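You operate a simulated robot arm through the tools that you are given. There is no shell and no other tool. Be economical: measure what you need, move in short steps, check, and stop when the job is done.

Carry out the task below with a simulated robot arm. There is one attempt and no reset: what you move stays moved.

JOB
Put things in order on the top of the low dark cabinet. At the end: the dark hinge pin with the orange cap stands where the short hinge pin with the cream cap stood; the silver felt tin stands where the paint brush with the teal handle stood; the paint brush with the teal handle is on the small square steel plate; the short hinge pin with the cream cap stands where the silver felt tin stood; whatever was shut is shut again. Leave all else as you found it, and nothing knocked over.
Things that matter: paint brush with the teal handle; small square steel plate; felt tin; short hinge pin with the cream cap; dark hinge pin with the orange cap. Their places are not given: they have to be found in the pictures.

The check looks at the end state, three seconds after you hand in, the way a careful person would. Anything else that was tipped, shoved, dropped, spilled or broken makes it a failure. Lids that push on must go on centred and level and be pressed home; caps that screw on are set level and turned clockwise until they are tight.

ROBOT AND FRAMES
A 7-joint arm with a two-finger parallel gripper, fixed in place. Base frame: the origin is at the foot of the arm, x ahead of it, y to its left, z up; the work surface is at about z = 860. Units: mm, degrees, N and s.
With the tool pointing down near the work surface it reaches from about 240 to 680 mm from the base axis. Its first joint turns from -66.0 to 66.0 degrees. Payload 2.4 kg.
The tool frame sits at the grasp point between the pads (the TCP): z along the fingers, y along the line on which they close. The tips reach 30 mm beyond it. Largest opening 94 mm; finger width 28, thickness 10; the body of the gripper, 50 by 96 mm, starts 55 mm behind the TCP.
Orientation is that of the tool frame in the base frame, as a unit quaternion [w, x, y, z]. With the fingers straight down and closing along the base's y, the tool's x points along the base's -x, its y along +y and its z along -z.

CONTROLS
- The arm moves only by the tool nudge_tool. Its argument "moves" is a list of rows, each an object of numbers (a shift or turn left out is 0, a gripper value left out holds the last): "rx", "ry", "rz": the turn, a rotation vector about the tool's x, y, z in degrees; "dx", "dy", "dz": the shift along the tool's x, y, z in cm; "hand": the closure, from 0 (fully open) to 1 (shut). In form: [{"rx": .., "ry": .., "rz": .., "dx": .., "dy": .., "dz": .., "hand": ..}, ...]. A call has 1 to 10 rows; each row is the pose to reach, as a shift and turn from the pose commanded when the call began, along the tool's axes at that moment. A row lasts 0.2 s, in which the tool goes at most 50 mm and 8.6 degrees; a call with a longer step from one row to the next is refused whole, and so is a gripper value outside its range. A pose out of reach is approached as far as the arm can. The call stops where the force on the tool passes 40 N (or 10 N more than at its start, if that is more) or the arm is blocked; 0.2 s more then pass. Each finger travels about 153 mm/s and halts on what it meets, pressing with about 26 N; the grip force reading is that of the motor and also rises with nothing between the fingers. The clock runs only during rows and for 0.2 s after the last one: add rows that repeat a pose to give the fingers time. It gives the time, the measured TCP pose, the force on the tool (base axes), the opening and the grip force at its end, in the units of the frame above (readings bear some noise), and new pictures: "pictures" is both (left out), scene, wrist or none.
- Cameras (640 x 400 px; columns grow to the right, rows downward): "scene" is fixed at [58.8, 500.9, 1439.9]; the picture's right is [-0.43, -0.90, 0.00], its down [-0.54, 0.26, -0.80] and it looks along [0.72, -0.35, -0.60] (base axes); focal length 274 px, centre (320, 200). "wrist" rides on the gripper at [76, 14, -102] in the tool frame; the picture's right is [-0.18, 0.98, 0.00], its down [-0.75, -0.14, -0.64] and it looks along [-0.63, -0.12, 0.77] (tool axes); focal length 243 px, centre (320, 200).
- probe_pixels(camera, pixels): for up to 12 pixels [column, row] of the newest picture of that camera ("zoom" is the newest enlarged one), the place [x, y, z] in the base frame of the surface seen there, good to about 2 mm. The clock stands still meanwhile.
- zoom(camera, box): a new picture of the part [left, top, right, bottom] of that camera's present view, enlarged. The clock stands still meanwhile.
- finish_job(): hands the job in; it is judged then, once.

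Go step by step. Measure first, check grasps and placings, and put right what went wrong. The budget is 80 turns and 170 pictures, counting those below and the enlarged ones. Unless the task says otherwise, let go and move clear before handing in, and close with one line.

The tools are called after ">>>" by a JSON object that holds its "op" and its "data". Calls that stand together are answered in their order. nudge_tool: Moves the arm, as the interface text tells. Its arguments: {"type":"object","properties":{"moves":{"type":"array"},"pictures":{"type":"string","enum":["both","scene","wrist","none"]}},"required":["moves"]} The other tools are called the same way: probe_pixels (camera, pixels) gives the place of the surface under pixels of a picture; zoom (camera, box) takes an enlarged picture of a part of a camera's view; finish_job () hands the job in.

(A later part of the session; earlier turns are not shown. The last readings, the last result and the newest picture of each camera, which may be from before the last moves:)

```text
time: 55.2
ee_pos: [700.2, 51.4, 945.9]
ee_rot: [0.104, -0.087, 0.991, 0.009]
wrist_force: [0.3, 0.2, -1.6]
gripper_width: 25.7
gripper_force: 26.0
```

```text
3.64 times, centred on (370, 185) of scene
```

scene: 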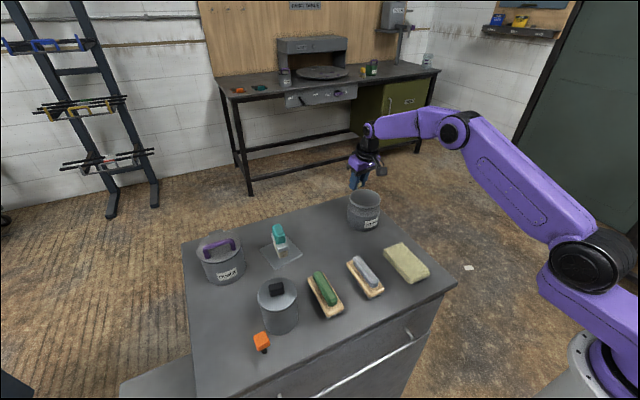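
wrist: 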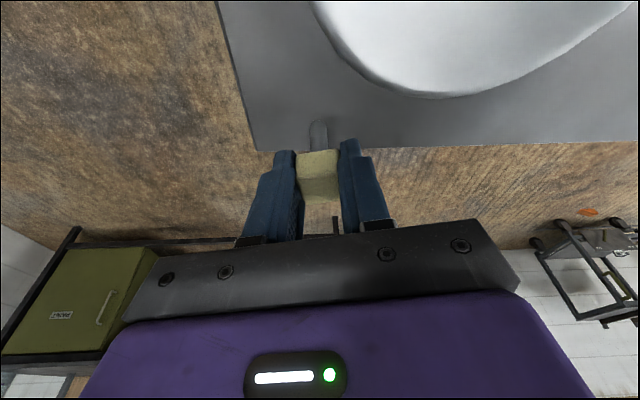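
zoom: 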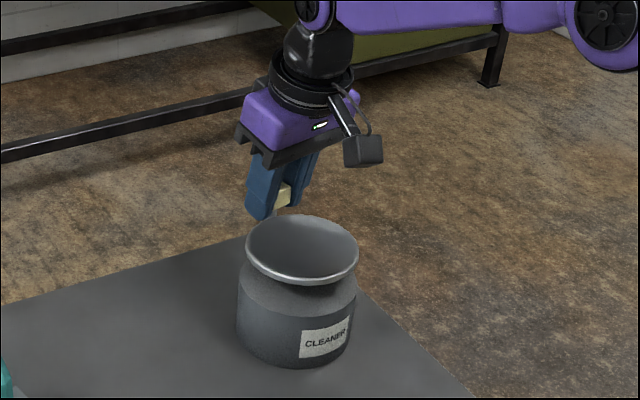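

The pin hangs freely in the grip. I arc it up and around over the pot toward the tin's old place (545,212).

>>> {"op": "nudge_tool", "data": {"moves": [{"dx": -0.33, "dy": 0.58, "dz": -3.51}, {"dx": 0.11, "dy": 1.83, "dz": -7.69}, {"dx": 0.88, "dy": 3.56, "dz": -9.9}, {"dx": 2.68, "dy": 6.95, "dz": -10.79}, {"dx": 4.58, "dy": 10.34, "dz": -11.2}, {"dx": 6.47, "dy": 13.73, "dz": -11.6}, {"dx": 8.94, "dy": 16.83, "dz": -9.58}, {"dx": 11.67, "dy": 18.51, "dz": -6.57}, {"dx": 11.67, "dy": 18.51, "dz": -6.57}]}}

>>> {"op": "zoom", "data": {"camera": "scene", "box": [300, 150, 400, 270]}}

>>> {"op": "zoom", "data": {"camera": "wrist", "box": [230, 80, 410, 220]}}

```text
time: 57.2
ee_pos: [542.1, 211.8, 986.3]
ee_rot: [0.104, -0.086, 0.991, 0.008]
wrist_force: [-0.6, -0.2, -1.2]
gripper_width: 25.7
gripper_force: 25.7
```

scene: 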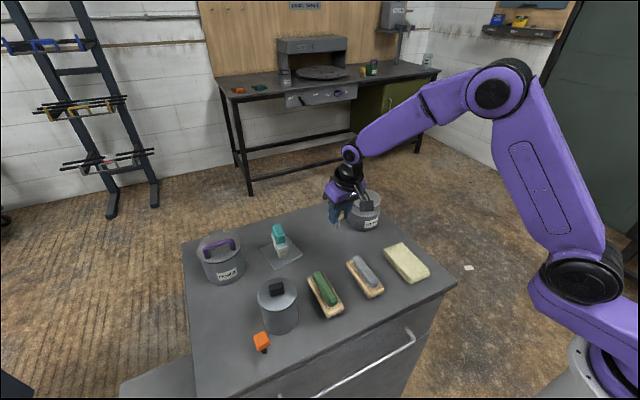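
wrist: 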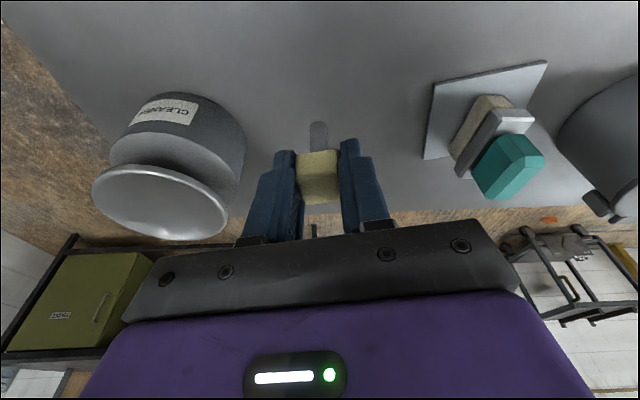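

```text
3.33 times, centred on (350, 210) of scene
```

zoom: 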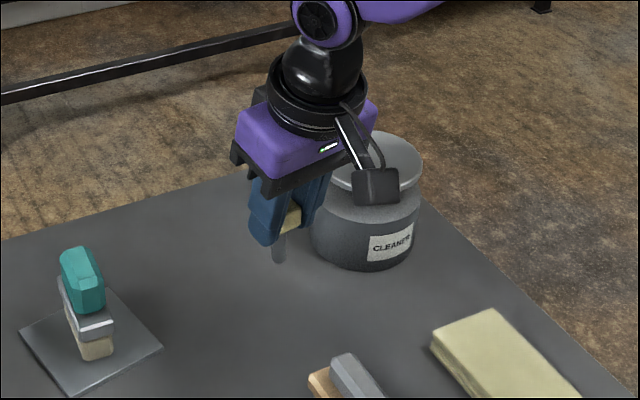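

```text
2.86 times, centred on (320, 150) of wrist
```

zoom: 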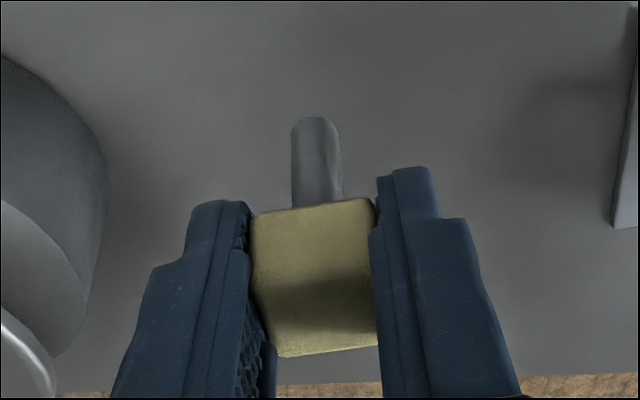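

The pin hangs in view below the cap. I probe its shaft to check plumb and foot position.

>>> {"op": "probe_pixels", "data": {"camera": "zoom", "pixels": [[316, 125], [316, 140], [317, 160], [318, 180], [318, 198], [300, 140], [333, 140], [300, 195], [336, 195], [262, 240], [365, 225], [310, 300]]}}

```text
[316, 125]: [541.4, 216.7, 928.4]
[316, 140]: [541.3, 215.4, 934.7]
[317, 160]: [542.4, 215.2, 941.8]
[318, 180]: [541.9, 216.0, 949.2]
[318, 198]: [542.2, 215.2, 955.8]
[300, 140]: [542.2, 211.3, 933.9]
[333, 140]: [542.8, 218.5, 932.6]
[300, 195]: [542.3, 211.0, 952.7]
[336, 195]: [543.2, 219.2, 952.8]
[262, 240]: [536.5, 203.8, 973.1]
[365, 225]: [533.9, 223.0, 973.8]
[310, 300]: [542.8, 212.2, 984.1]
```

The pin is plumb, axis about (547,215). I shift 2 mm and lower it to just above the surface.

>>> {"op": "nudge_tool", "data": {"moves": [{"dx": 0.6, "dy": -0.1, "dz": 2.2}, {"dx": 1.0, "dy": -0.2, "dz": 4}, {"dx": 1.35, "dy": -0.21, "dz": 5.3}, {"dx": 1.48, "dy": -0.21, "dz": 5.85}, {"dx": 1.48, "dy": -0.21, "dz": 5.85}], "pictures": "none"}}

>>> {"op": "nudge_tool", "data": {"moves": [{"dx": 0.02, "dz": 0.1}, {"dx": 0.04, "dz": 0.2}, {"dx": 0.06, "dz": 0.3}, {"dx": 0.07, "dz": 0.35}], "pictures": "wrist"}}

```text
time: 58.4
ee_pos: [540.1, 208.9, 925.3]
ee_rot: [0.104, -0.087, 0.991, 0.009]
wrist_force: [0.0, 0.0, -0.6]
gripper_width: 25.3
gripper_force: 25.8
```

```text
time: 59.4
ee_pos: [540.6, 208.6, 923.7]
ee_rot: [0.104, -0.087, 0.991, 0.009]
wrist_force: [-0.7, -0.2, -1.5]
gripper_width: 25.5
gripper_force: 25.9
```

wrist: 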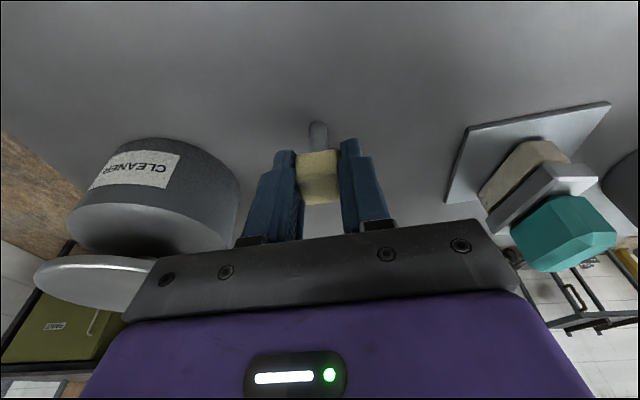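

No contact yet; I continue down in half-millimetre steps.

>>> {"op": "nudge_tool", "data": {"moves": [{"dx": 0.01, "dz": 0.05}, {"dx": 0.02, "dz": 0.1}, {"dx": 0.03, "dz": 0.15}, {"dx": 0.03, "dz": 0.15}], "pictures": "wrist"}}

>>> {"op": "zoom", "data": {"camera": "wrist", "box": [270, 90, 370, 210]}}

```text
time: 60.4
ee_pos: [540.5, 208.6, 920.6]
ee_rot: [0.105, -0.087, 0.991, 0.009]
wrist_force: [-6.5, -2.1, 19.9]
gripper_width: 25.7
gripper_force: 26.1
```

wrist: 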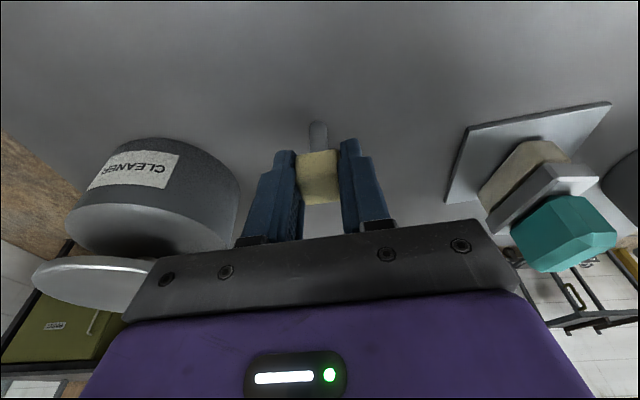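

```text
3.33 times, centred on (320, 150) of wrist
```

zoom: 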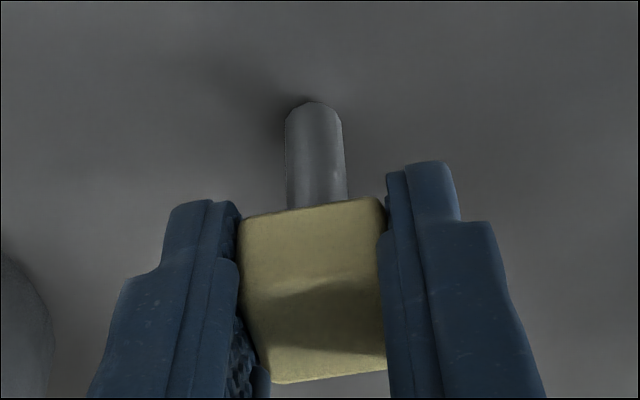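

Contact (20 N). I ease off 0.8 mm, open slowly, and back away along the finger axis.

>>> {"op": "nudge_tool", "data": {"moves": [{"dx": -0.016, "dz": -0.08}, {"dx": -0.016, "dz": -0.08, "hand": 0.7}, {"dx": -0.016, "dz": -0.08, "hand": 0.64}, {"dx": -0.016, "dz": -0.08, "hand": 0.5}, {"dx": -0.016, "dz": -0.08, "hand": 0.45}, {"dz": -1.5}, {"dz": -4}, {"dz": -8}, {"dz": -12}, {"dz": -12}]}}

>>> {"op": "zoom", "data": {"camera": "scene", "box": [300, 180, 400, 270]}}

>>> {"op": "zoom", "data": {"camera": "wrist", "box": [250, 50, 390, 210]}}

```text
time: 62.6
ee_pos: [515.4, 204.6, 1038.9]
ee_rot: [0.104, -0.087, 0.991, 0.009]
wrist_force: [0.4, 0.8, -0.2]
gripper_width: 51.8
gripper_force: 0.0
```

scene: 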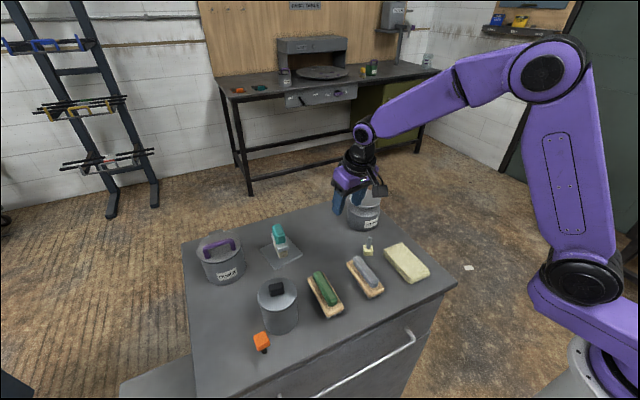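
wrist: 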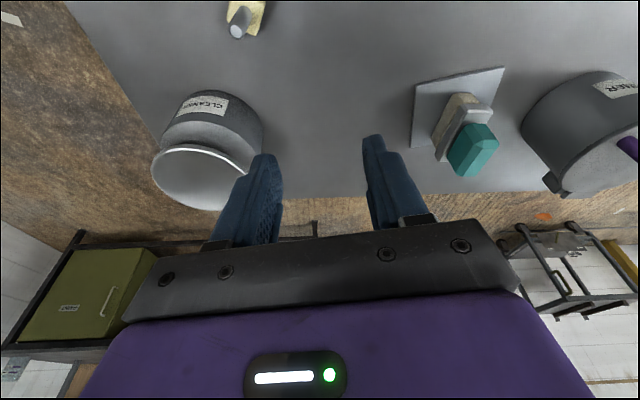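

```text
4.44 times, centred on (350, 225) of scene
```

zoom: 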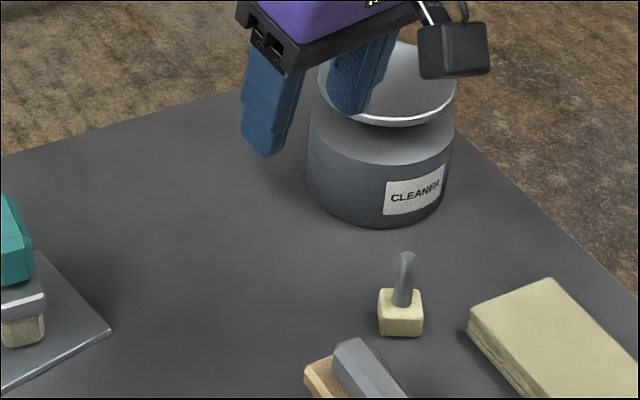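

```text
2.50 times, centred on (320, 130) of wrist
```

zoom: 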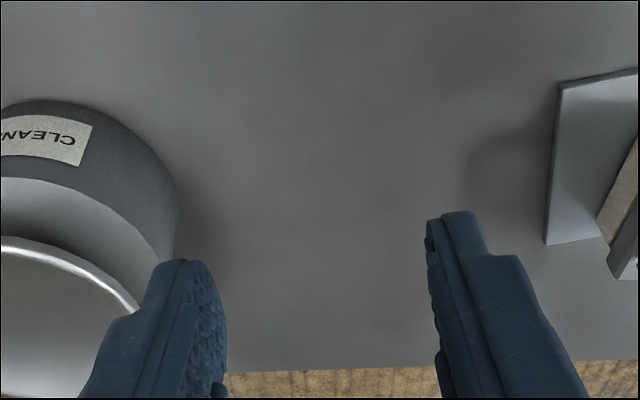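

The pin got dragged on release: it now stands inverted, cap down, at about (368,247) in the scene. I measure where it is before planning its recovery.

>>> {"op": "zoom", "data": {"camera": "scene", "box": [340, 220, 400, 265]}}

>>> {"op": "probe_pixels", "data": {"camera": "scene", "pixels": [[370, 238], [369, 243], [368, 254], [363, 250], [373, 250], [364, 246], [371, 246], [350, 258], [363, 265], [388, 250], [395, 262], [374, 222]]}}

>>> {"op": "probe_pixels", "data": {"camera": "wrist", "pixels": [[238, 30], [240, 15], [230, 8], [258, 8], [250, 30], [262, 20]]}}

```text
8.89 times, centred on (370, 242) of scene
```

zoom: 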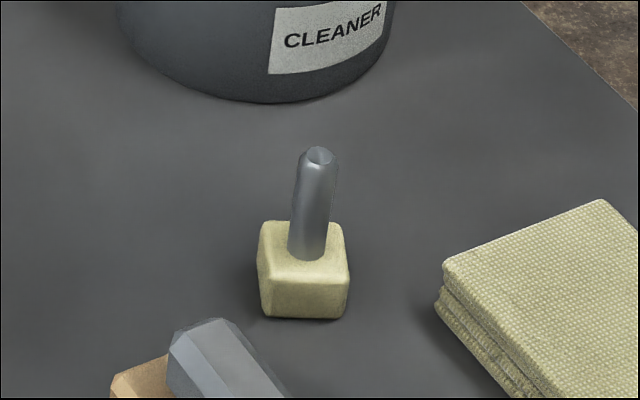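

```text
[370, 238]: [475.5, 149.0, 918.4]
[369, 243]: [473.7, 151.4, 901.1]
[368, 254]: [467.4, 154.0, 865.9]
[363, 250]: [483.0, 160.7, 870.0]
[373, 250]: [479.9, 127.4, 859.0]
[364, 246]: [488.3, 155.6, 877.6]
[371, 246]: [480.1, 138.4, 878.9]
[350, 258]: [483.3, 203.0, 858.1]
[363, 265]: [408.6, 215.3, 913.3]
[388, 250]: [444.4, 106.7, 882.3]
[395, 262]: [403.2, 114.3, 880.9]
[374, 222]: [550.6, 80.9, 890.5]
```

```text
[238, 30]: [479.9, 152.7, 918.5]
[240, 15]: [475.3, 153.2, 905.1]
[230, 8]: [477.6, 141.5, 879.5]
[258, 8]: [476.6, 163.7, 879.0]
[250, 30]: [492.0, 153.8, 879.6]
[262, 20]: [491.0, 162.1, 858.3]
```

The pin stands inverted at axis ≈(479.5,152), shaft up to z 919. I'll grip the shaft, turn it over in two 80–90° steps, and replace it plumb; first I square the hand and move above it.

>>> {"op": "nudge_tool", "data": {"moves": [{"ry": 6, "hand": 0.6}, {"ry": 12}, {"ry": 12}], "pictures": "none"}}

>>> {"op": "nudge_tool", "data": {"moves": [{"rz": 5}, {"rz": 10}, {"rz": 10}], "pictures": "none"}}

>>> {"op": "nudge_tool", "data": {"moves": [{"dx": 1.8, "dy": -2.6, "dz": 1}, {"dx": 3.6, "dy": -5.25, "dz": 4}, {"dx": 3.6, "dy": -5.25, "dz": 6.4}, {"dx": 3.6, "dy": -5.25, "dz": 6.4}], "pictures": "wrist"}}

```text
time: 63.4
ee_pos: [515.2, 204.4, 1038.8]
ee_rot: [-0.001, -0.088, 0.996, 0.0]
wrist_force: [-0.1, 0.3, 0.1]
gripper_width: 37.6
gripper_force: 0.0
```

```text
time: 64.2
ee_pos: [514.6, 204.9, 1038.9]
ee_rot: [0.001, 0.001, 1.0, 0.0]
wrist_force: [0.2, 0.2, -1.0]
gripper_width: 37.7
gripper_force: 0.0
```

```text
time: 65.2
ee_pos: [478.5, 152.3, 975.3]
ee_rot: [0.001, 0.0, 1.0, 0.0]
wrist_force: [0.4, -0.5, 0.5]
gripper_width: 37.7
gripper_force: 0.0
```

wrist: 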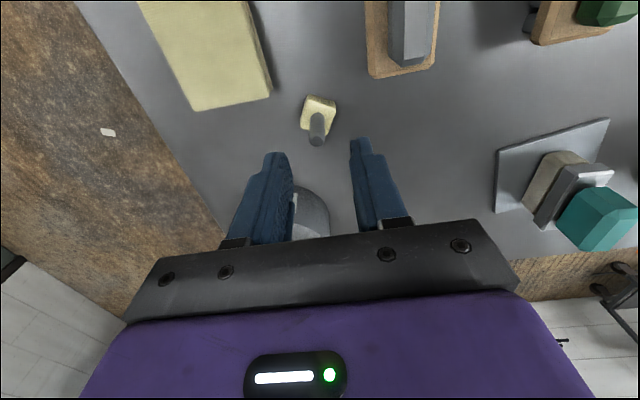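

The inverted pin is right below between the fingers (317,125). I test whether the arm can lean the hand 40° away from the base here.

>>> {"op": "nudge_tool", "data": {"moves": [{"ry": 8}, {"ry": 16}, {"ry": 24}, {"ry": 32}, {"ry": 40}, {"ry": 40}], "pictures": "none"}}

```text
time: 66.6
ee_pos: [479.6, 151.8, 975.5]
ee_rot: [-0.343, 0.0, 0.94, 0.0]
wrist_force: [0.1, 0.4, 0.2]
gripper_width: 37.7
gripper_force: 0.1
```

The −40° lean works. I bring the fingertips around the shaft at that lean, close, and lift.

>>> {"op": "nudge_tool", "data": {"moves": [{"dx": -2, "dz": 1.5}, {"dx": -3.8, "dz": 2.8}, {"dx": -4.5, "dz": 3.4}, {"dx": -4.5, "dz": 3.4}, {"dx": -4.5, "dz": 3.4, "hand": 0.75}, {"dx": -4.5, "dz": 3.4, "hand": 0.85}, {"dx": -4.5, "dz": 3.4, "hand": 1}, {"dx": -4.5, "dz": 3.4, "hand": 1}], "pictures": "none"}}

>>> {"op": "nudge_tool", "data": {"moves": [{"dx": 1, "dz": -1.2}, {"dx": 2.6, "dz": -3.1}, {"dx": 4.5, "dz": -5.4}, {"dx": 4.5, "dz": -5.4}], "pictures": "both"}}

```text
time: 68.4
ee_pos: [492.3, 151.5, 919.2]
ee_rot: [-0.342, 0.0, 0.94, 0.0]
wrist_force: [-0.3, 0.1, 1.0]
gripper_width: 10.6
gripper_force: 26.3
```

```text
time: 69.4
ee_pos: [493.4, 150.9, 989.9]
ee_rot: [-0.342, -0.001, 0.94, 0.0]
wrist_force: [0.2, -0.4, -1.6]
gripper_width: 10.6
gripper_force: 26.0
```

scene: 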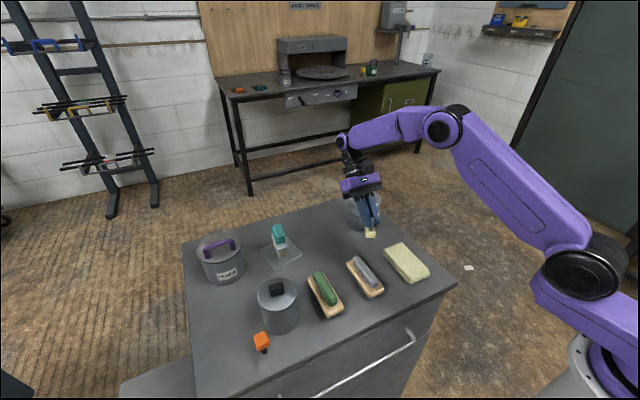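
wrist: 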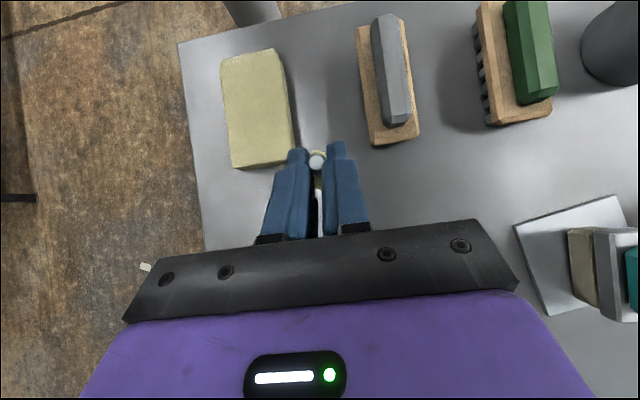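

Shaft gripped firmly (10.6 mm). I swing the hand through 80° at safe height, then lower toward the surface.

>>> {"op": "nudge_tool", "data": {"moves": [{"ry": -8, "dx": 0.54, "dz": 0.45}, {"ry": -16, "dx": 1.07, "dz": 0.9}, {"ry": -24, "dx": 1.6, "dz": 1.35}, {"ry": -32, "dx": 2.14, "dz": 1.8}, {"ry": -40, "dx": 2.7, "dz": 2.25}, {"ry": -48, "dx": 3.2, "dz": 2.7}, {"ry": -56, "dx": 3.75, "dz": 3.15}, {"ry": -64, "dx": 4.3, "dz": 3.6}, {"ry": -72, "dx": 4.8, "dz": 4.05}, {"ry": -80, "dx": 5.36, "dz": 4.5}], "pictures": "none"}}

>>> {"op": "nudge_tool", "data": {"moves": [{"dx": 1.5, "dz": 1.8}, {"dx": 3, "dz": 3.6}, {"dx": 4.4, "dz": 5.25}, {"dx": 5.5, "dz": 6.55}, {"dx": 5.5, "dz": 6.55}], "pictures": "both"}}

>>> {"op": "zoom", "data": {"camera": "scene", "box": [330, 200, 430, 290]}}

```text
time: 71.6
ee_pos: [420.0, 129.8, 984.9]
ee_rot: [0.277, 0.132, 0.951, -0.024]
wrist_force: [1.7, 1.7, -0.8]
gripper_width: 10.6
gripper_force: 25.9
out of reach, approached as far as the arm can: row 9, 10
```

```text
time: 72.8
ee_pos: [422.0, 137.7, 904.2]
ee_rot: [0.297, 0.006, 0.954, -0.033]
wrist_force: [-1.3, 4.5, 13.4]
gripper_width: 10.6
gripper_force: 26.6
```

scene: 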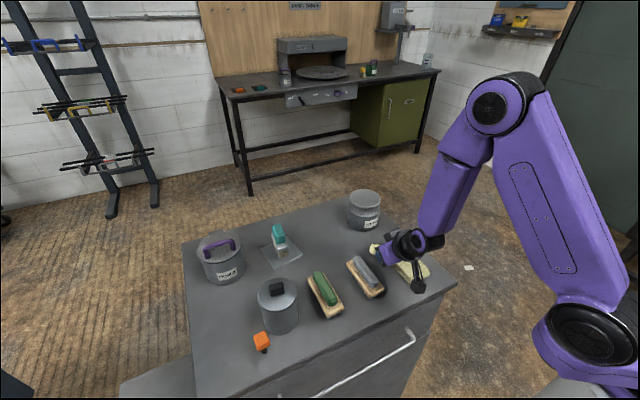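
wrist: 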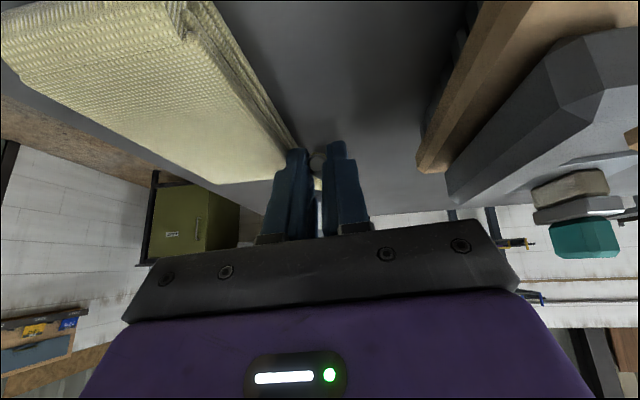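

```text
4.44 times, centred on (380, 245) of scene
```

zoom: 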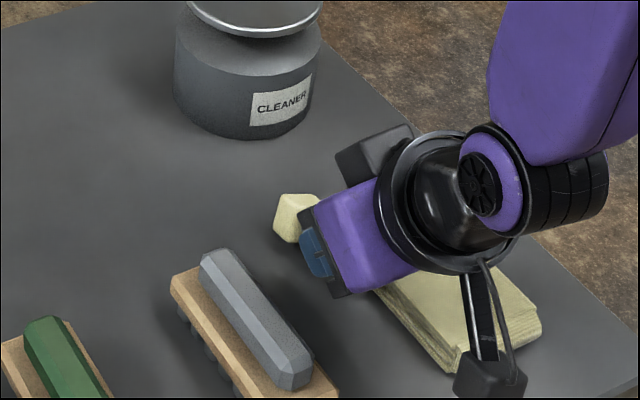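

Forces of 13 N and the drift to y=138 show the hand brushing the cloth's edge (300,150). I rise at once and shift away from it.

>>> {"op": "nudge_tool", "data": {"moves": [{"dx": -1.4, "dz": -2.05}, {"dx": -2.2, "dz": -3.1, "dy": 0.6}, {"dx": -4, "dz": -2, "dy": 2}, {"dx": -5.5, "dz": -1, "dy": 2.5}, {"dx": -5.5, "dz": -1, "dy": 2.5}], "pictures": "both"}}

>>> {"op": "zoom", "data": {"camera": "scene", "box": [330, 200, 430, 290]}}

```text
time: 74.0
ee_pos: [462.5, 161.8, 941.8]
ee_rot: [0.295, 0.007, 0.955, -0.035]
wrist_force: [0.4, -0.2, -1.5]
gripper_width: 10.6
gripper_force: 25.9
```

scene: 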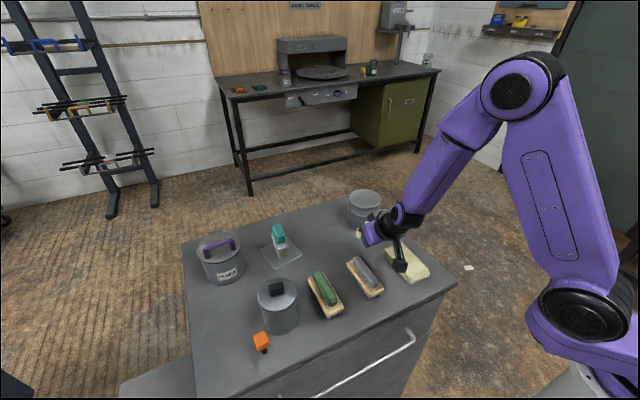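
wrist: 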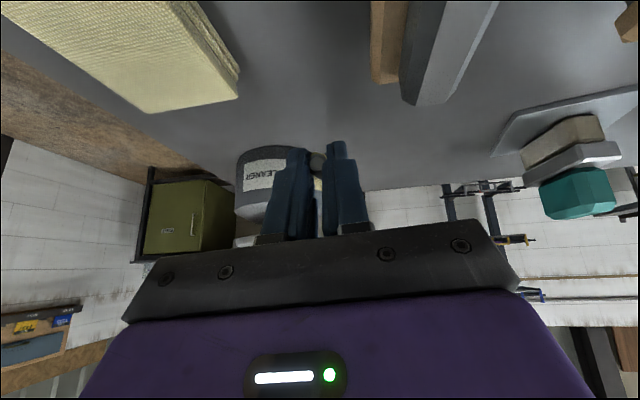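

```text
4.44 times, centred on (380, 245) of scene
```

zoom: 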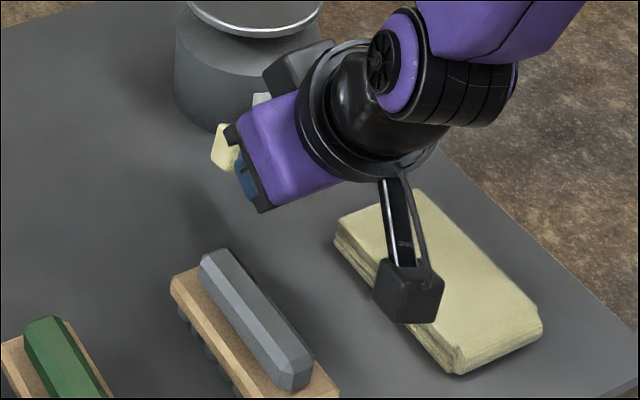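

The cloth is unmoved (its corner still at scene (401,243)). I move to clear ground at y≈200, lower until the cap touches, then release so it lies down.

>>> {"op": "nudge_tool", "data": {"moves": [{"dx": -0.6, "dy": 2, "dz": 0.4}, {"dx": -0.66, "dy": 3.8, "dz": 0.45}, {"dx": 0.5, "dy": 3.8, "dz": 2}, {"dx": 1.37, "dy": 3.8, "dz": 3.42}, {"dx": 1.48, "dy": 3.8, "dz": 3.58}, {"dx": 1.48, "dy": 3.8, "dz": 3.58}], "pictures": "none"}}

>>> {"op": "nudge_tool", "data": {"moves": [{"hand": 0.85}, {"hand": 0.7}, {"hand": 0.6}, {"hand": 0.6}, {"dx": -0.9, "dz": -1.2}, {"dx": -2.2, "dz": -3.5}, {"dx": -3.4, "dz": -7.5}, {"dx": -3.4, "dz": -7.5}], "pictures": "both"}}

>>> {"op": "zoom", "data": {"camera": "scene", "box": [310, 200, 410, 290]}}

```text
time: 75.4
ee_pos: [472.8, 195.8, 902.6]
ee_rot: [0.298, 0.007, 0.954, -0.033]
wrist_force: [1.3, 4.0, 19.1]
gripper_width: 10.7
gripper_force: 26.4
```

```text
time: 77.2
ee_pos: [456.2, 200.9, 982.1]
ee_rot: [0.295, 0.008, 0.955, -0.035]
wrist_force: [-0.4, 0.3, 0.2]
gripper_width: 37.5
gripper_force: 0.1
```

scene: 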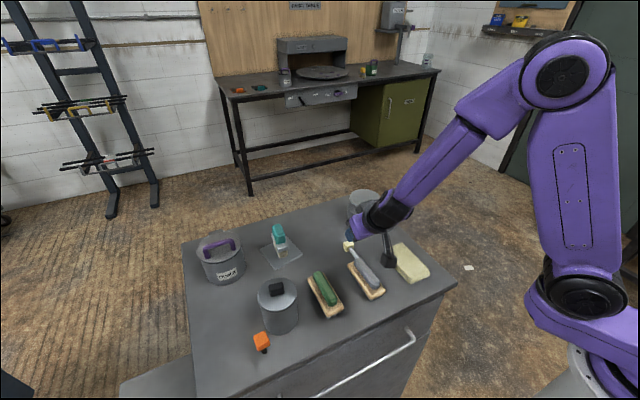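
wrist: 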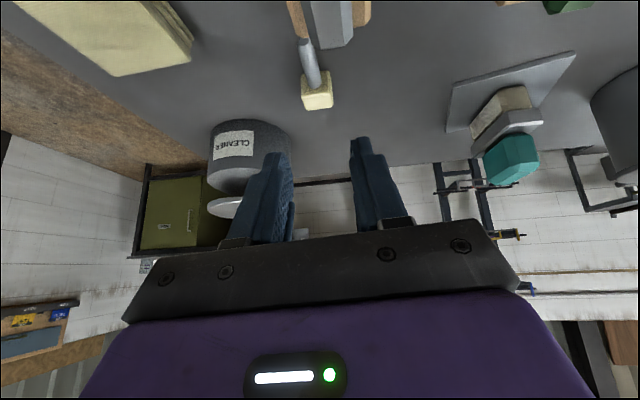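

```text
4.44 times, centred on (360, 245) of scene
```

zoom: 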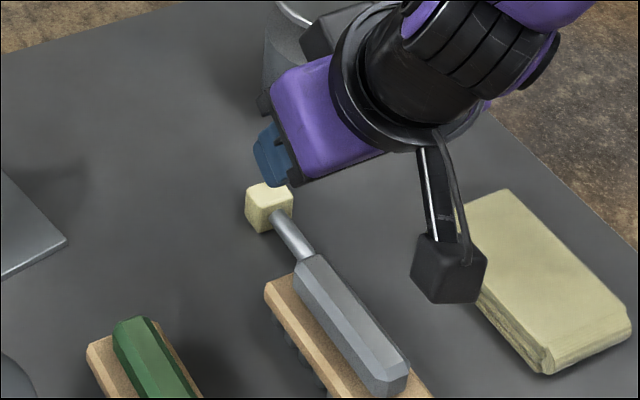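

The pin now lies with its shaft toward the base, cap at (317,90) in the wrist view. I probe its pose precisely.

>>> {"op": "probe_pixels", "data": {"camera": "wrist", "pixels": [[304, 80], [330, 76], [306, 105], [331, 102], [316, 83], [318, 98], [303, 45], [309, 60], [313, 70], [302, 40], [318, 92], [327, 90]]}}

>>> {"op": "probe_pixels", "data": {"camera": "zoom", "pixels": [[268, 195], [250, 190], [288, 192], [262, 215], [280, 215], [250, 215], [290, 232], [300, 245], [310, 255], [283, 222], [268, 187], [262, 228]]}}

>>> {"op": "zoom", "data": {"camera": "wrist", "box": [285, 30, 350, 120]}}

```text
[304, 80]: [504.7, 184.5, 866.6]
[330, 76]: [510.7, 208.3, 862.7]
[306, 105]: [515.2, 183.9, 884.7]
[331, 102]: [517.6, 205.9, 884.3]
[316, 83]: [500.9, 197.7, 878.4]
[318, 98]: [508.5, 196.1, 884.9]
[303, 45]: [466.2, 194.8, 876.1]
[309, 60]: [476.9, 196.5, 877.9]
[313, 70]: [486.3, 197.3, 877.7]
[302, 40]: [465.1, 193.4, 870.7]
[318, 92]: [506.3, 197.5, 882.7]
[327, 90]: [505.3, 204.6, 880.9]
```

```text
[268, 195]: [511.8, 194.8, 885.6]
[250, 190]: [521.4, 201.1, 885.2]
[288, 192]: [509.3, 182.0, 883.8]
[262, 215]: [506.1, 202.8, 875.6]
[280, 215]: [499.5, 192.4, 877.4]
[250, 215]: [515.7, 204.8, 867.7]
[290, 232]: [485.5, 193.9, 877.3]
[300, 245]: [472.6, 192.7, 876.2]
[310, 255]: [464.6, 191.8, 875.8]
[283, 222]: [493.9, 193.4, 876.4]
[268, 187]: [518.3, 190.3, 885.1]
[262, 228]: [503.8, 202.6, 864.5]
```

```text
4.44 times, centred on (318, 75) of wrist
```

zoom: 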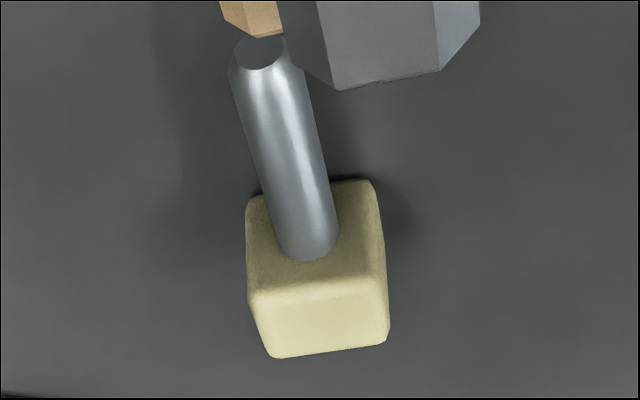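

The pin lies flat: cap centre ≈(511.5,196.5,872), axis yawed ≈+5°. I square the hand, yaw it 5°, and lean it 45° away from the base above the cap.

>>> {"op": "nudge_tool", "data": {"moves": [{"rx": -0.8, "ry": 6.9, "rz": -0.2, "hand": 0.45}, {"rx": -1.6, "ry": 13.8, "rz": -0.4}, {"rx": -2.5, "ry": 20.6, "rz": -0.5}, {"rx": -3.3, "ry": 27.5, "rz": -0.7}, {"rx": -4.1, "ry": 34.4, "rz": -0.9}, {"rx": -4.1, "ry": 34.4, "rz": -0.9}], "pictures": "none"}}

>>> {"op": "nudge_tool", "data": {"moves": [{"dx": -3.6, "rz": -2.5}, {"dx": -7.3, "dy": -0.3, "dz": 0.5, "rz": -5}, {"dx": -7.3, "dy": -0.3, "dz": 0.7, "rz": -5}], "pictures": "none"}}

>>> {"op": "nudge_tool", "data": {"moves": [{"ry": 8}, {"ry": 16}, {"ry": 24}, {"ry": 32}, {"ry": 40}, {"ry": 45}, {"ry": 45}], "pictures": "wrist"}}

```text
time: 78.6
ee_pos: [457.1, 201.7, 982.2]
ee_rot: [-0.002, 0.0, 1.0, 0.001]
wrist_force: [-0.1, -0.2, 0.2]
gripper_width: 51.8
gripper_force: 0.0
```

```text
time: 79.4
ee_pos: [531.1, 197.5, 976.0]
ee_rot: [-0.002, -0.045, 0.999, 0.001]
wrist_force: [0.0, -0.4, -0.2]
gripper_width: 51.9
gripper_force: 0.1
```

```text
time: 81.0
ee_pos: [513.9, 193.9, 976.2]
ee_rot: [-0.383, -0.04, 0.923, -0.015]
wrist_force: [-0.4, 0.2, -0.5]
gripper_width: 51.7
gripper_force: 0.0
out of reach, approached as far as the arm can: row 6, 7
```

wrist: 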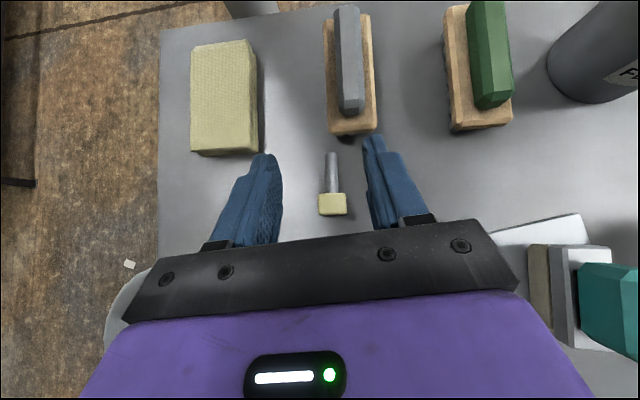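

The 45° lean holds. I lower to the cap with fingers straddling it.

>>> {"op": "nudge_tool", "data": {"moves": [{"dx": -2.8, "dz": 2.8}, {"dx": -5.2, "dy": 0.13, "dz": 4.0}, {"dx": -6.4, "dy": 0.28, "dz": 4.4}, {"dx": -6.86, "dy": 0.28, "dz": 4.67}, {"dx": -6.86, "dy": 0.28, "dz": 4.67}], "pictures": "wrist"}}

>>> {"op": "probe_pixels", "data": {"camera": "wrist", "pixels": [[310, 200], [335, 200], [325, 190], [325, 170], [322, 150], [325, 205], [272, 175], [378, 165]]}}

```text
time: 82.2
ee_pos: [515.2, 196.9, 893.1]
ee_rot: [-0.383, -0.041, 0.923, -0.017]
wrist_force: [0.5, -0.6, -0.2]
gripper_width: 51.6
gripper_force: 0.2
out of reach, approached as far as the arm can: row 3, 4, 5
```

wrist: 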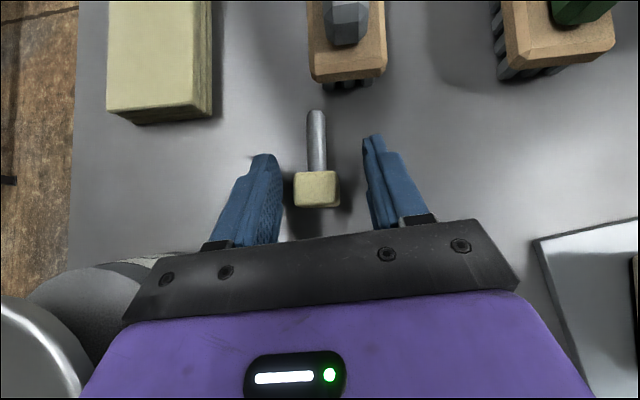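

```text
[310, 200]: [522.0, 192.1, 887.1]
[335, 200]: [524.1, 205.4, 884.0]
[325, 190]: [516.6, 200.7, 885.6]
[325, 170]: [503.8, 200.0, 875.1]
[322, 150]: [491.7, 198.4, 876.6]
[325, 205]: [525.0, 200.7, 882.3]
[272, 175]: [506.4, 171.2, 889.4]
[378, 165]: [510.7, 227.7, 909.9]
```

Reach limits x to 515 at this lean, so the pads cover only the near half of the cap. I ease the lean by 3°, reach 10 mm further, close on the cap and lift.

>>> {"op": "nudge_tool", "data": {"moves": [{"ry": -3, "dx": -0.4, "dz": -0.4}, {"ry": -3, "dx": -0.75, "dz": -0.75, "dy": 0.1}, {"ry": -3, "dx": -0.75, "dz": -0.75, "dy": 0.1}, {"ry": -3, "dx": -0.75, "dz": -0.75, "dy": 0.1, "hand": 0.6}, {"ry": -3, "dx": -0.75, "dz": -0.75, "dy": 0.1, "hand": 0.7}, {"ry": -3, "dx": -0.75, "dz": -0.75, "dy": 0.1, "hand": 0.8}, {"ry": -3, "dx": -0.75, "dz": -0.75, "dy": 0.1, "hand": 1}, {"ry": -3, "dx": -0.75, "dz": -0.75, "dy": 0.1, "hand": 1}], "pictures": "none"}}

>>> {"op": "nudge_tool", "data": {"moves": [{"dx": 1.0, "dz": -1.1}, {"dx": 2.9, "dz": -2.5}, {"dx": 5.0, "dz": -4.2}, {"dx": 5.0, "dz": -4.2}], "pictures": "both"}}

>>> {"op": "zoom", "data": {"camera": "wrist", "box": [250, 80, 390, 240]}}

```text
time: 84.0
ee_pos: [524.8, 198.6, 893.4]
ee_rot: [-0.358, -0.041, 0.933, -0.015]
wrist_force: [0.1, 0.4, 0.9]
gripper_width: 25.4
gripper_force: 26.1
```

```text
time: 85.0
ee_pos: [516.8, 197.5, 959.3]
ee_rot: [-0.358, -0.042, 0.933, -0.016]
wrist_force: [0.4, -1.3, -0.5]
gripper_width: 25.3
gripper_force: 25.9
```

scene: 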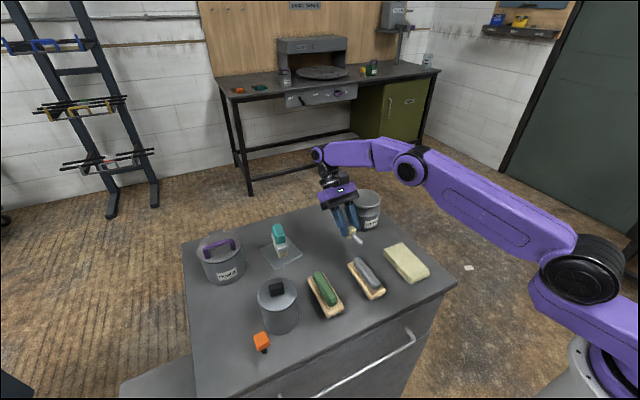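
wrist: 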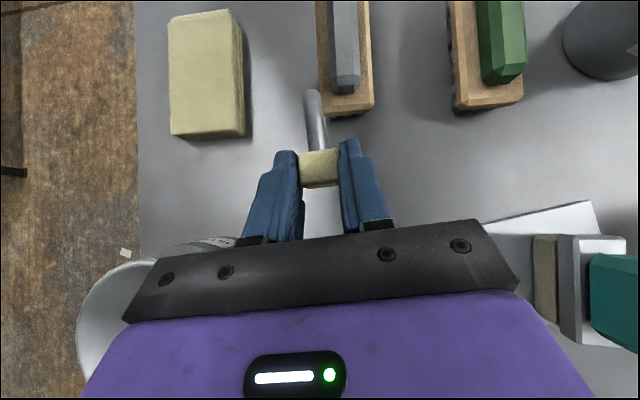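

```text
2.50 times, centred on (320, 160) of wrist
```

zoom: 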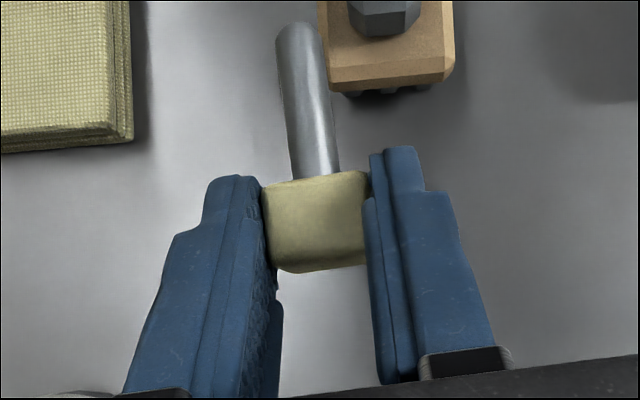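

The cap is held (25.3 mm), shaft toward the base. I swing the hand through 88° above the target spot, bringing the pin upright.

>>> {"op": "nudge_tool", "data": {"moves": [{"ry": -8, "dx": -0.06, "dy": 0.12, "dz": -0.12}, {"ry": -16, "dx": -0.06, "dy": 0.25, "dz": -0.25}, {"ry": -24, "dx": -0.06, "dy": 0.4, "dz": -0.4}, {"ry": -32, "dx": -0.06, "dy": 0.5, "dz": -0.5}, {"ry": -40, "dx": -0.06, "dy": 0.6, "dz": -0.6}, {"ry": -48, "dx": -0.06, "dy": 0.75, "dz": -0.75}, {"ry": -56, "dx": -0.06, "dy": 0.9, "dz": -0.9}, {"ry": -64, "dx": -0.06, "dy": 1.0, "dz": -1.0}, {"ry": -72, "dx": -0.06, "dy": 1.1, "dz": -1.1}, {"ry": -80, "dx": -0.06, "dy": 1.25, "dz": -1.22}], "pictures": "none"}}

>>> {"op": "nudge_tool", "data": {"moves": [{"ry": -4}, {"ry": -8}, {"ry": -8}], "pictures": "both"}}

>>> {"op": "zoom", "data": {"camera": "scene", "box": [300, 190, 400, 280]}}

>>> {"op": "zoom", "data": {"camera": "wrist", "box": [250, 70, 390, 210]}}

```text
time: 87.2
ee_pos: [531.0, 210.6, 967.4]
ee_rot: [0.28, -0.038, 0.959, 0.003]
wrist_force: [0.5, 0.3, -1.3]
gripper_width: 25.7
gripper_force: 26.0
out of reach, approached as far as the arm can: row 10
```

```text
time: 88.0
ee_pos: [530.9, 209.9, 968.5]
ee_rot: [0.347, -0.036, 0.937, 0.004]
wrist_force: [-0.5, 0.0, -2.3]
gripper_width: 25.5
gripper_force: 26.1
out of reach, approached as far as the arm can: row 2
```

scene: 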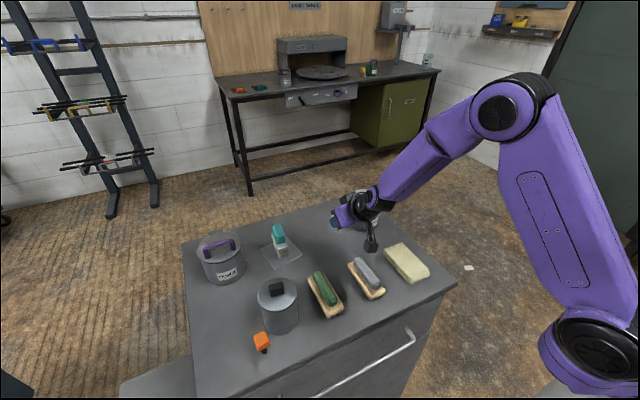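
wrist: 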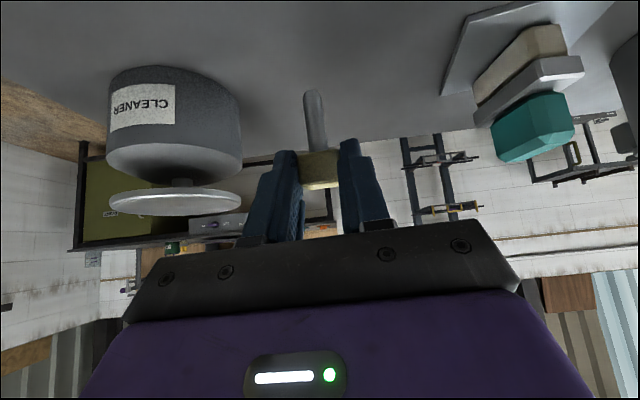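

```text
4.44 times, centred on (350, 235) of scene
```

zoom: 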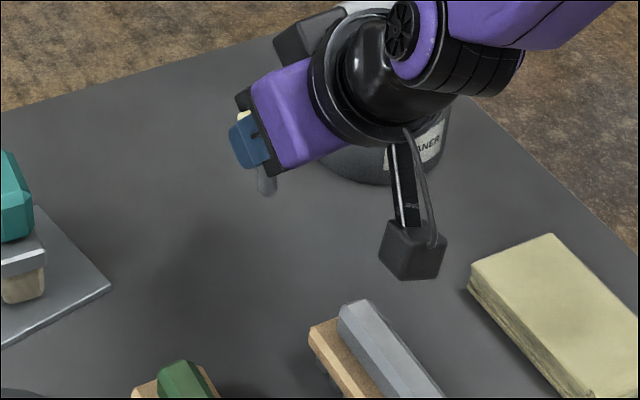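

```text
2.86 times, centred on (320, 140) of wrist
```

zoom: 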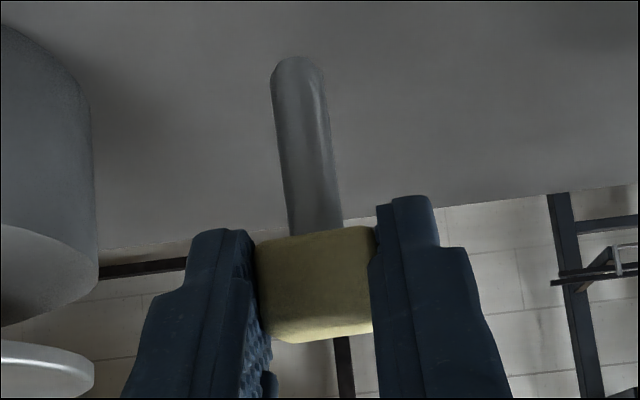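

The pin is nearly upright (tilt reads ≈40.6°). I probe along the shaft to measure its remaining lean.

>>> {"op": "probe_pixels", "data": {"camera": "zoom", "pixels": [[298, 75], [300, 90], [302, 110], [305, 135], [308, 160], [311, 185], [314, 210], [315, 222], [283, 130], [325, 130], [292, 210], [336, 205]]}}

```text
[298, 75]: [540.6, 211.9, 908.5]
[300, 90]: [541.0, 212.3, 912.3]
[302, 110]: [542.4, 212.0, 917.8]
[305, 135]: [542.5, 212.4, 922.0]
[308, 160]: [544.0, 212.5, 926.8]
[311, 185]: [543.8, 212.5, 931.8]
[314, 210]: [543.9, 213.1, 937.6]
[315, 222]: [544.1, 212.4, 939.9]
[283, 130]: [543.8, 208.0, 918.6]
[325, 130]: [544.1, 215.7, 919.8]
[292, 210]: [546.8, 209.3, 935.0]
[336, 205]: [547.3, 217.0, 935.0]
```

Remaining lean is about 6.4° (foot toward the base) and ~1–2° sideways. I lower 25 mm, then rotate to correct both, and re-measure.

>>> {"op": "nudge_tool", "data": {"moves": [{"dx": 0.8, "dz": 0.95}, {"dx": 1.63, "dz": 1.9}, {"dx": 1.63, "dz": 1.9}], "pictures": "none"}}

>>> {"op": "nudge_tool", "data": {"moves": [{"rx": -1, "ry": -3.2}, {"rx": -2, "ry": -6.4}, {"rx": -2, "ry": -6.4}], "pictures": "wrist"}}

>>> {"op": "zoom", "data": {"camera": "wrist", "box": [275, 70, 365, 160]}}

>>> {"op": "probe_pixels", "data": {"camera": "wrist", "pixels": [[313, 98], [313, 104], [314, 110], [314, 116], [315, 122], [316, 128], [316, 134], [317, 140], [317, 144]]}}

```text
time: 88.8
ee_pos: [531.5, 209.5, 943.2]
ee_rot: [0.348, -0.037, 0.937, 0.006]
wrist_force: [-0.6, 0.0, -1.6]
gripper_width: 25.4
gripper_force: 25.8
```

```text
time: 89.6
ee_pos: [534.0, 213.3, 944.0]
ee_rot: [0.398, -0.044, 0.916, 0.023]
wrist_force: [-0.2, -0.4, -0.7]
gripper_width: 25.2
gripper_force: 26.0
out of reach, approached as far as the arm can: row 2, 3
```

wrist: 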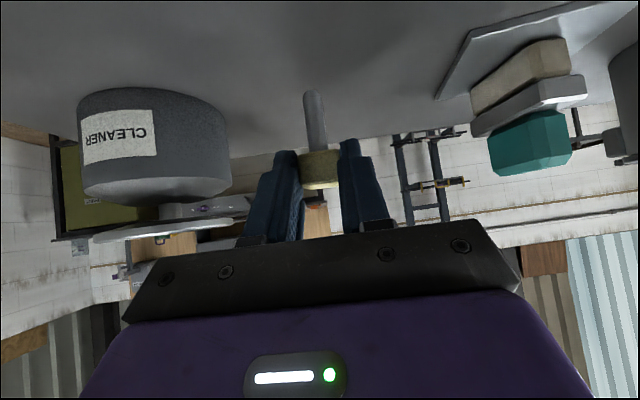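

```text
4.44 times, centred on (320, 115) of wrist
```

zoom: 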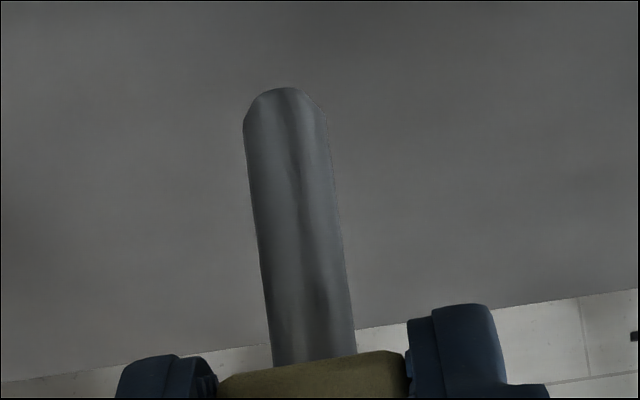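

```text
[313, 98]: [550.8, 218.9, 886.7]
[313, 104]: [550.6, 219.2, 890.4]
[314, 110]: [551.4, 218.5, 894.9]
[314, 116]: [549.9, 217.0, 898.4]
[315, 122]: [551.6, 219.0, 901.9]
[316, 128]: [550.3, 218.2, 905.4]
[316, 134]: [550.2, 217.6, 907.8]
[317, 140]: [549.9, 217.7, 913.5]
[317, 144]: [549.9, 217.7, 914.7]
```

The pin is now within about 1° of plumb (closing axis level to 0.4°), axis ≈(555,218). I trim 0.7°, shift it onto (545,212.5) and lower in small stages watching force.

>>> {"op": "nudge_tool", "data": {"moves": [{"ry": 0.7, "dx": 0.9, "dy": -0.3, "dz": -0.4}, {"ry": 0.7, "dx": 1.6, "dy": -0.45, "dz": 0.1}, {"ry": 0.7, "dx": 2.21, "dy": -0.45, "dz": 0.56}, {"ry": 0.7, "dx": 2.21, "dy": -0.45, "dz": 0.56}], "pictures": "none"}}

>>> {"op": "nudge_tool", "data": {"moves": [{"dx": 0.04, "dz": 0.034}, {"dx": 0.073, "dz": 0.068}, {"dx": 0.11, "dz": 0.1}, {"dx": 0.11, "dz": 0.1}], "pictures": "none"}}

>>> {"op": "nudge_tool", "data": {"moves": [{"dx": 0.04, "dz": 0.034}, {"dx": 0.073, "dz": 0.068}, {"dx": 0.073, "dz": 0.068}], "pictures": "wrist"}}

>>> {"op": "probe_pixels", "data": {"camera": "wrist", "pixels": [[313, 98], [313, 103], [314, 110], [314, 116], [315, 122], [316, 128], [316, 134], [317, 140], [317, 144], [312, 92], [305, 110], [323, 110]]}}

```text
time: 90.6
ee_pos: [521.4, 203.3, 923.3]
ee_rot: [0.394, -0.043, 0.918, 0.023]
wrist_force: [0.8, 0.5, -0.5]
gripper_width: 25.7
gripper_force: 25.9
out of reach, approached as far as the arm can: row 1
```

```text
time: 91.6
ee_pos: [521.8, 203.0, 921.9]
ee_rot: [0.394, -0.043, 0.918, 0.024]
wrist_force: [-3.4, -1.9, 15.5]
gripper_width: 25.3
gripper_force: 26.0
```

```text
time: 92.4
ee_pos: [520.8, 203.8, 920.9]
ee_rot: [0.395, -0.043, 0.918, 0.024]
wrist_force: [-0.4, -1.4, 18.8]
gripper_width: 25.3
gripper_force: 26.1
```

wrist: 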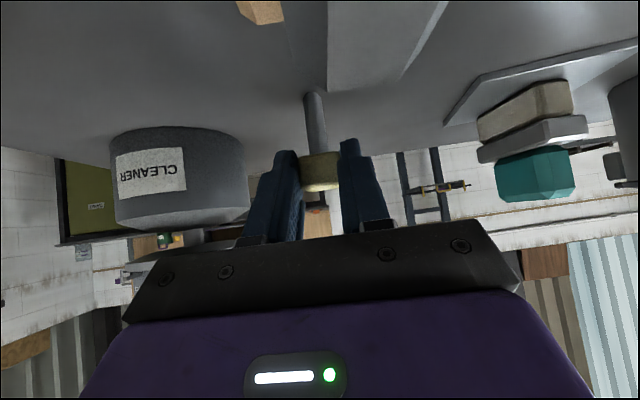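

```text
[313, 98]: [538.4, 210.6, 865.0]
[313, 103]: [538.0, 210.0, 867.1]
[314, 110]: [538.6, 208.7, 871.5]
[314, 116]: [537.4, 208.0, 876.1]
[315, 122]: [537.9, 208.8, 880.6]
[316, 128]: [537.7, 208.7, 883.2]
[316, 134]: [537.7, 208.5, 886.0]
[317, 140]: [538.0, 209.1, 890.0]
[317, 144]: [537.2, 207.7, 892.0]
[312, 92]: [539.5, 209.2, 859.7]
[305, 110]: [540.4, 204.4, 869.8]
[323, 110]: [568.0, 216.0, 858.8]
```

Contact is 19 N with almost no side load. I relieve the load fully first, then open very slowly, wait, and back straight out.

>>> {"op": "nudge_tool", "data": {"moves": [{"dx": -0.06, "dz": -0.055}, {"dx": -0.11, "dz": -0.1}, {"dx": -0.11, "dz": -0.1}], "pictures": "none"}}

>>> {"op": "nudge_tool", "data": {"moves": [{"hand": 0.73}, {"hand": 0.72}, {"hand": 0.71}, {"hand": 0.7}, {"hand": 0.68}, {"hand": 0.64}, {"hand": 0.56}, {"hand": 0.46}, {"hand": 0.36}, {"hand": 0.3}], "pictures": "none"}}

>>> {"op": "nudge_tool", "data": {"moves": [{"dz": -0.5}, {"dz": -1.5}, {"dz": -3}, {"dz": -5}, {"dz": -6.5}, {"dz": -6.5}], "pictures": "both"}}

```text
time: 93.2
ee_pos: [520.6, 203.6, 921.2]
ee_rot: [0.393, -0.044, 0.918, 0.023]
wrist_force: [3.2, 0.8, 7.2]
gripper_width: 25.6
gripper_force: 26.5
```

```text
time: 95.4
ee_pos: [521.3, 204.6, 921.1]
ee_rot: [0.394, -0.044, 0.918, 0.024]
wrist_force: [0.0, 0.8, -0.6]
gripper_width: 66.0
gripper_force: 0.0
```

```text
time: 96.8
ee_pos: [473.2, 198.9, 967.5]
ee_rot: [0.393, -0.044, 0.918, 0.024]
wrist_force: [0.6, -1.1, -0.3]
gripper_width: 65.9
gripper_force: 0.1
```

scene: 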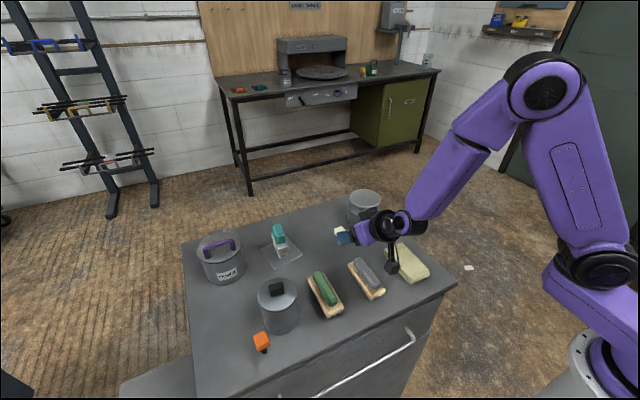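
wrist: 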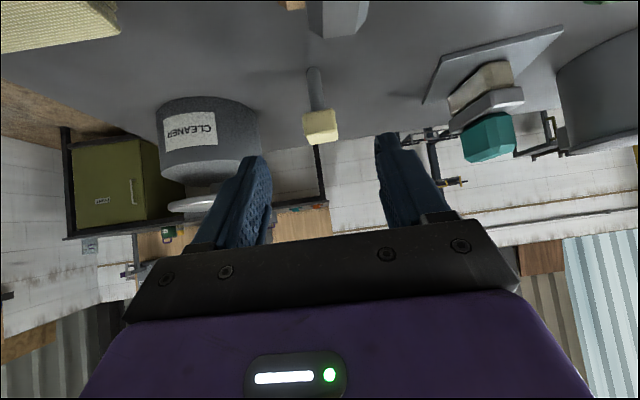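

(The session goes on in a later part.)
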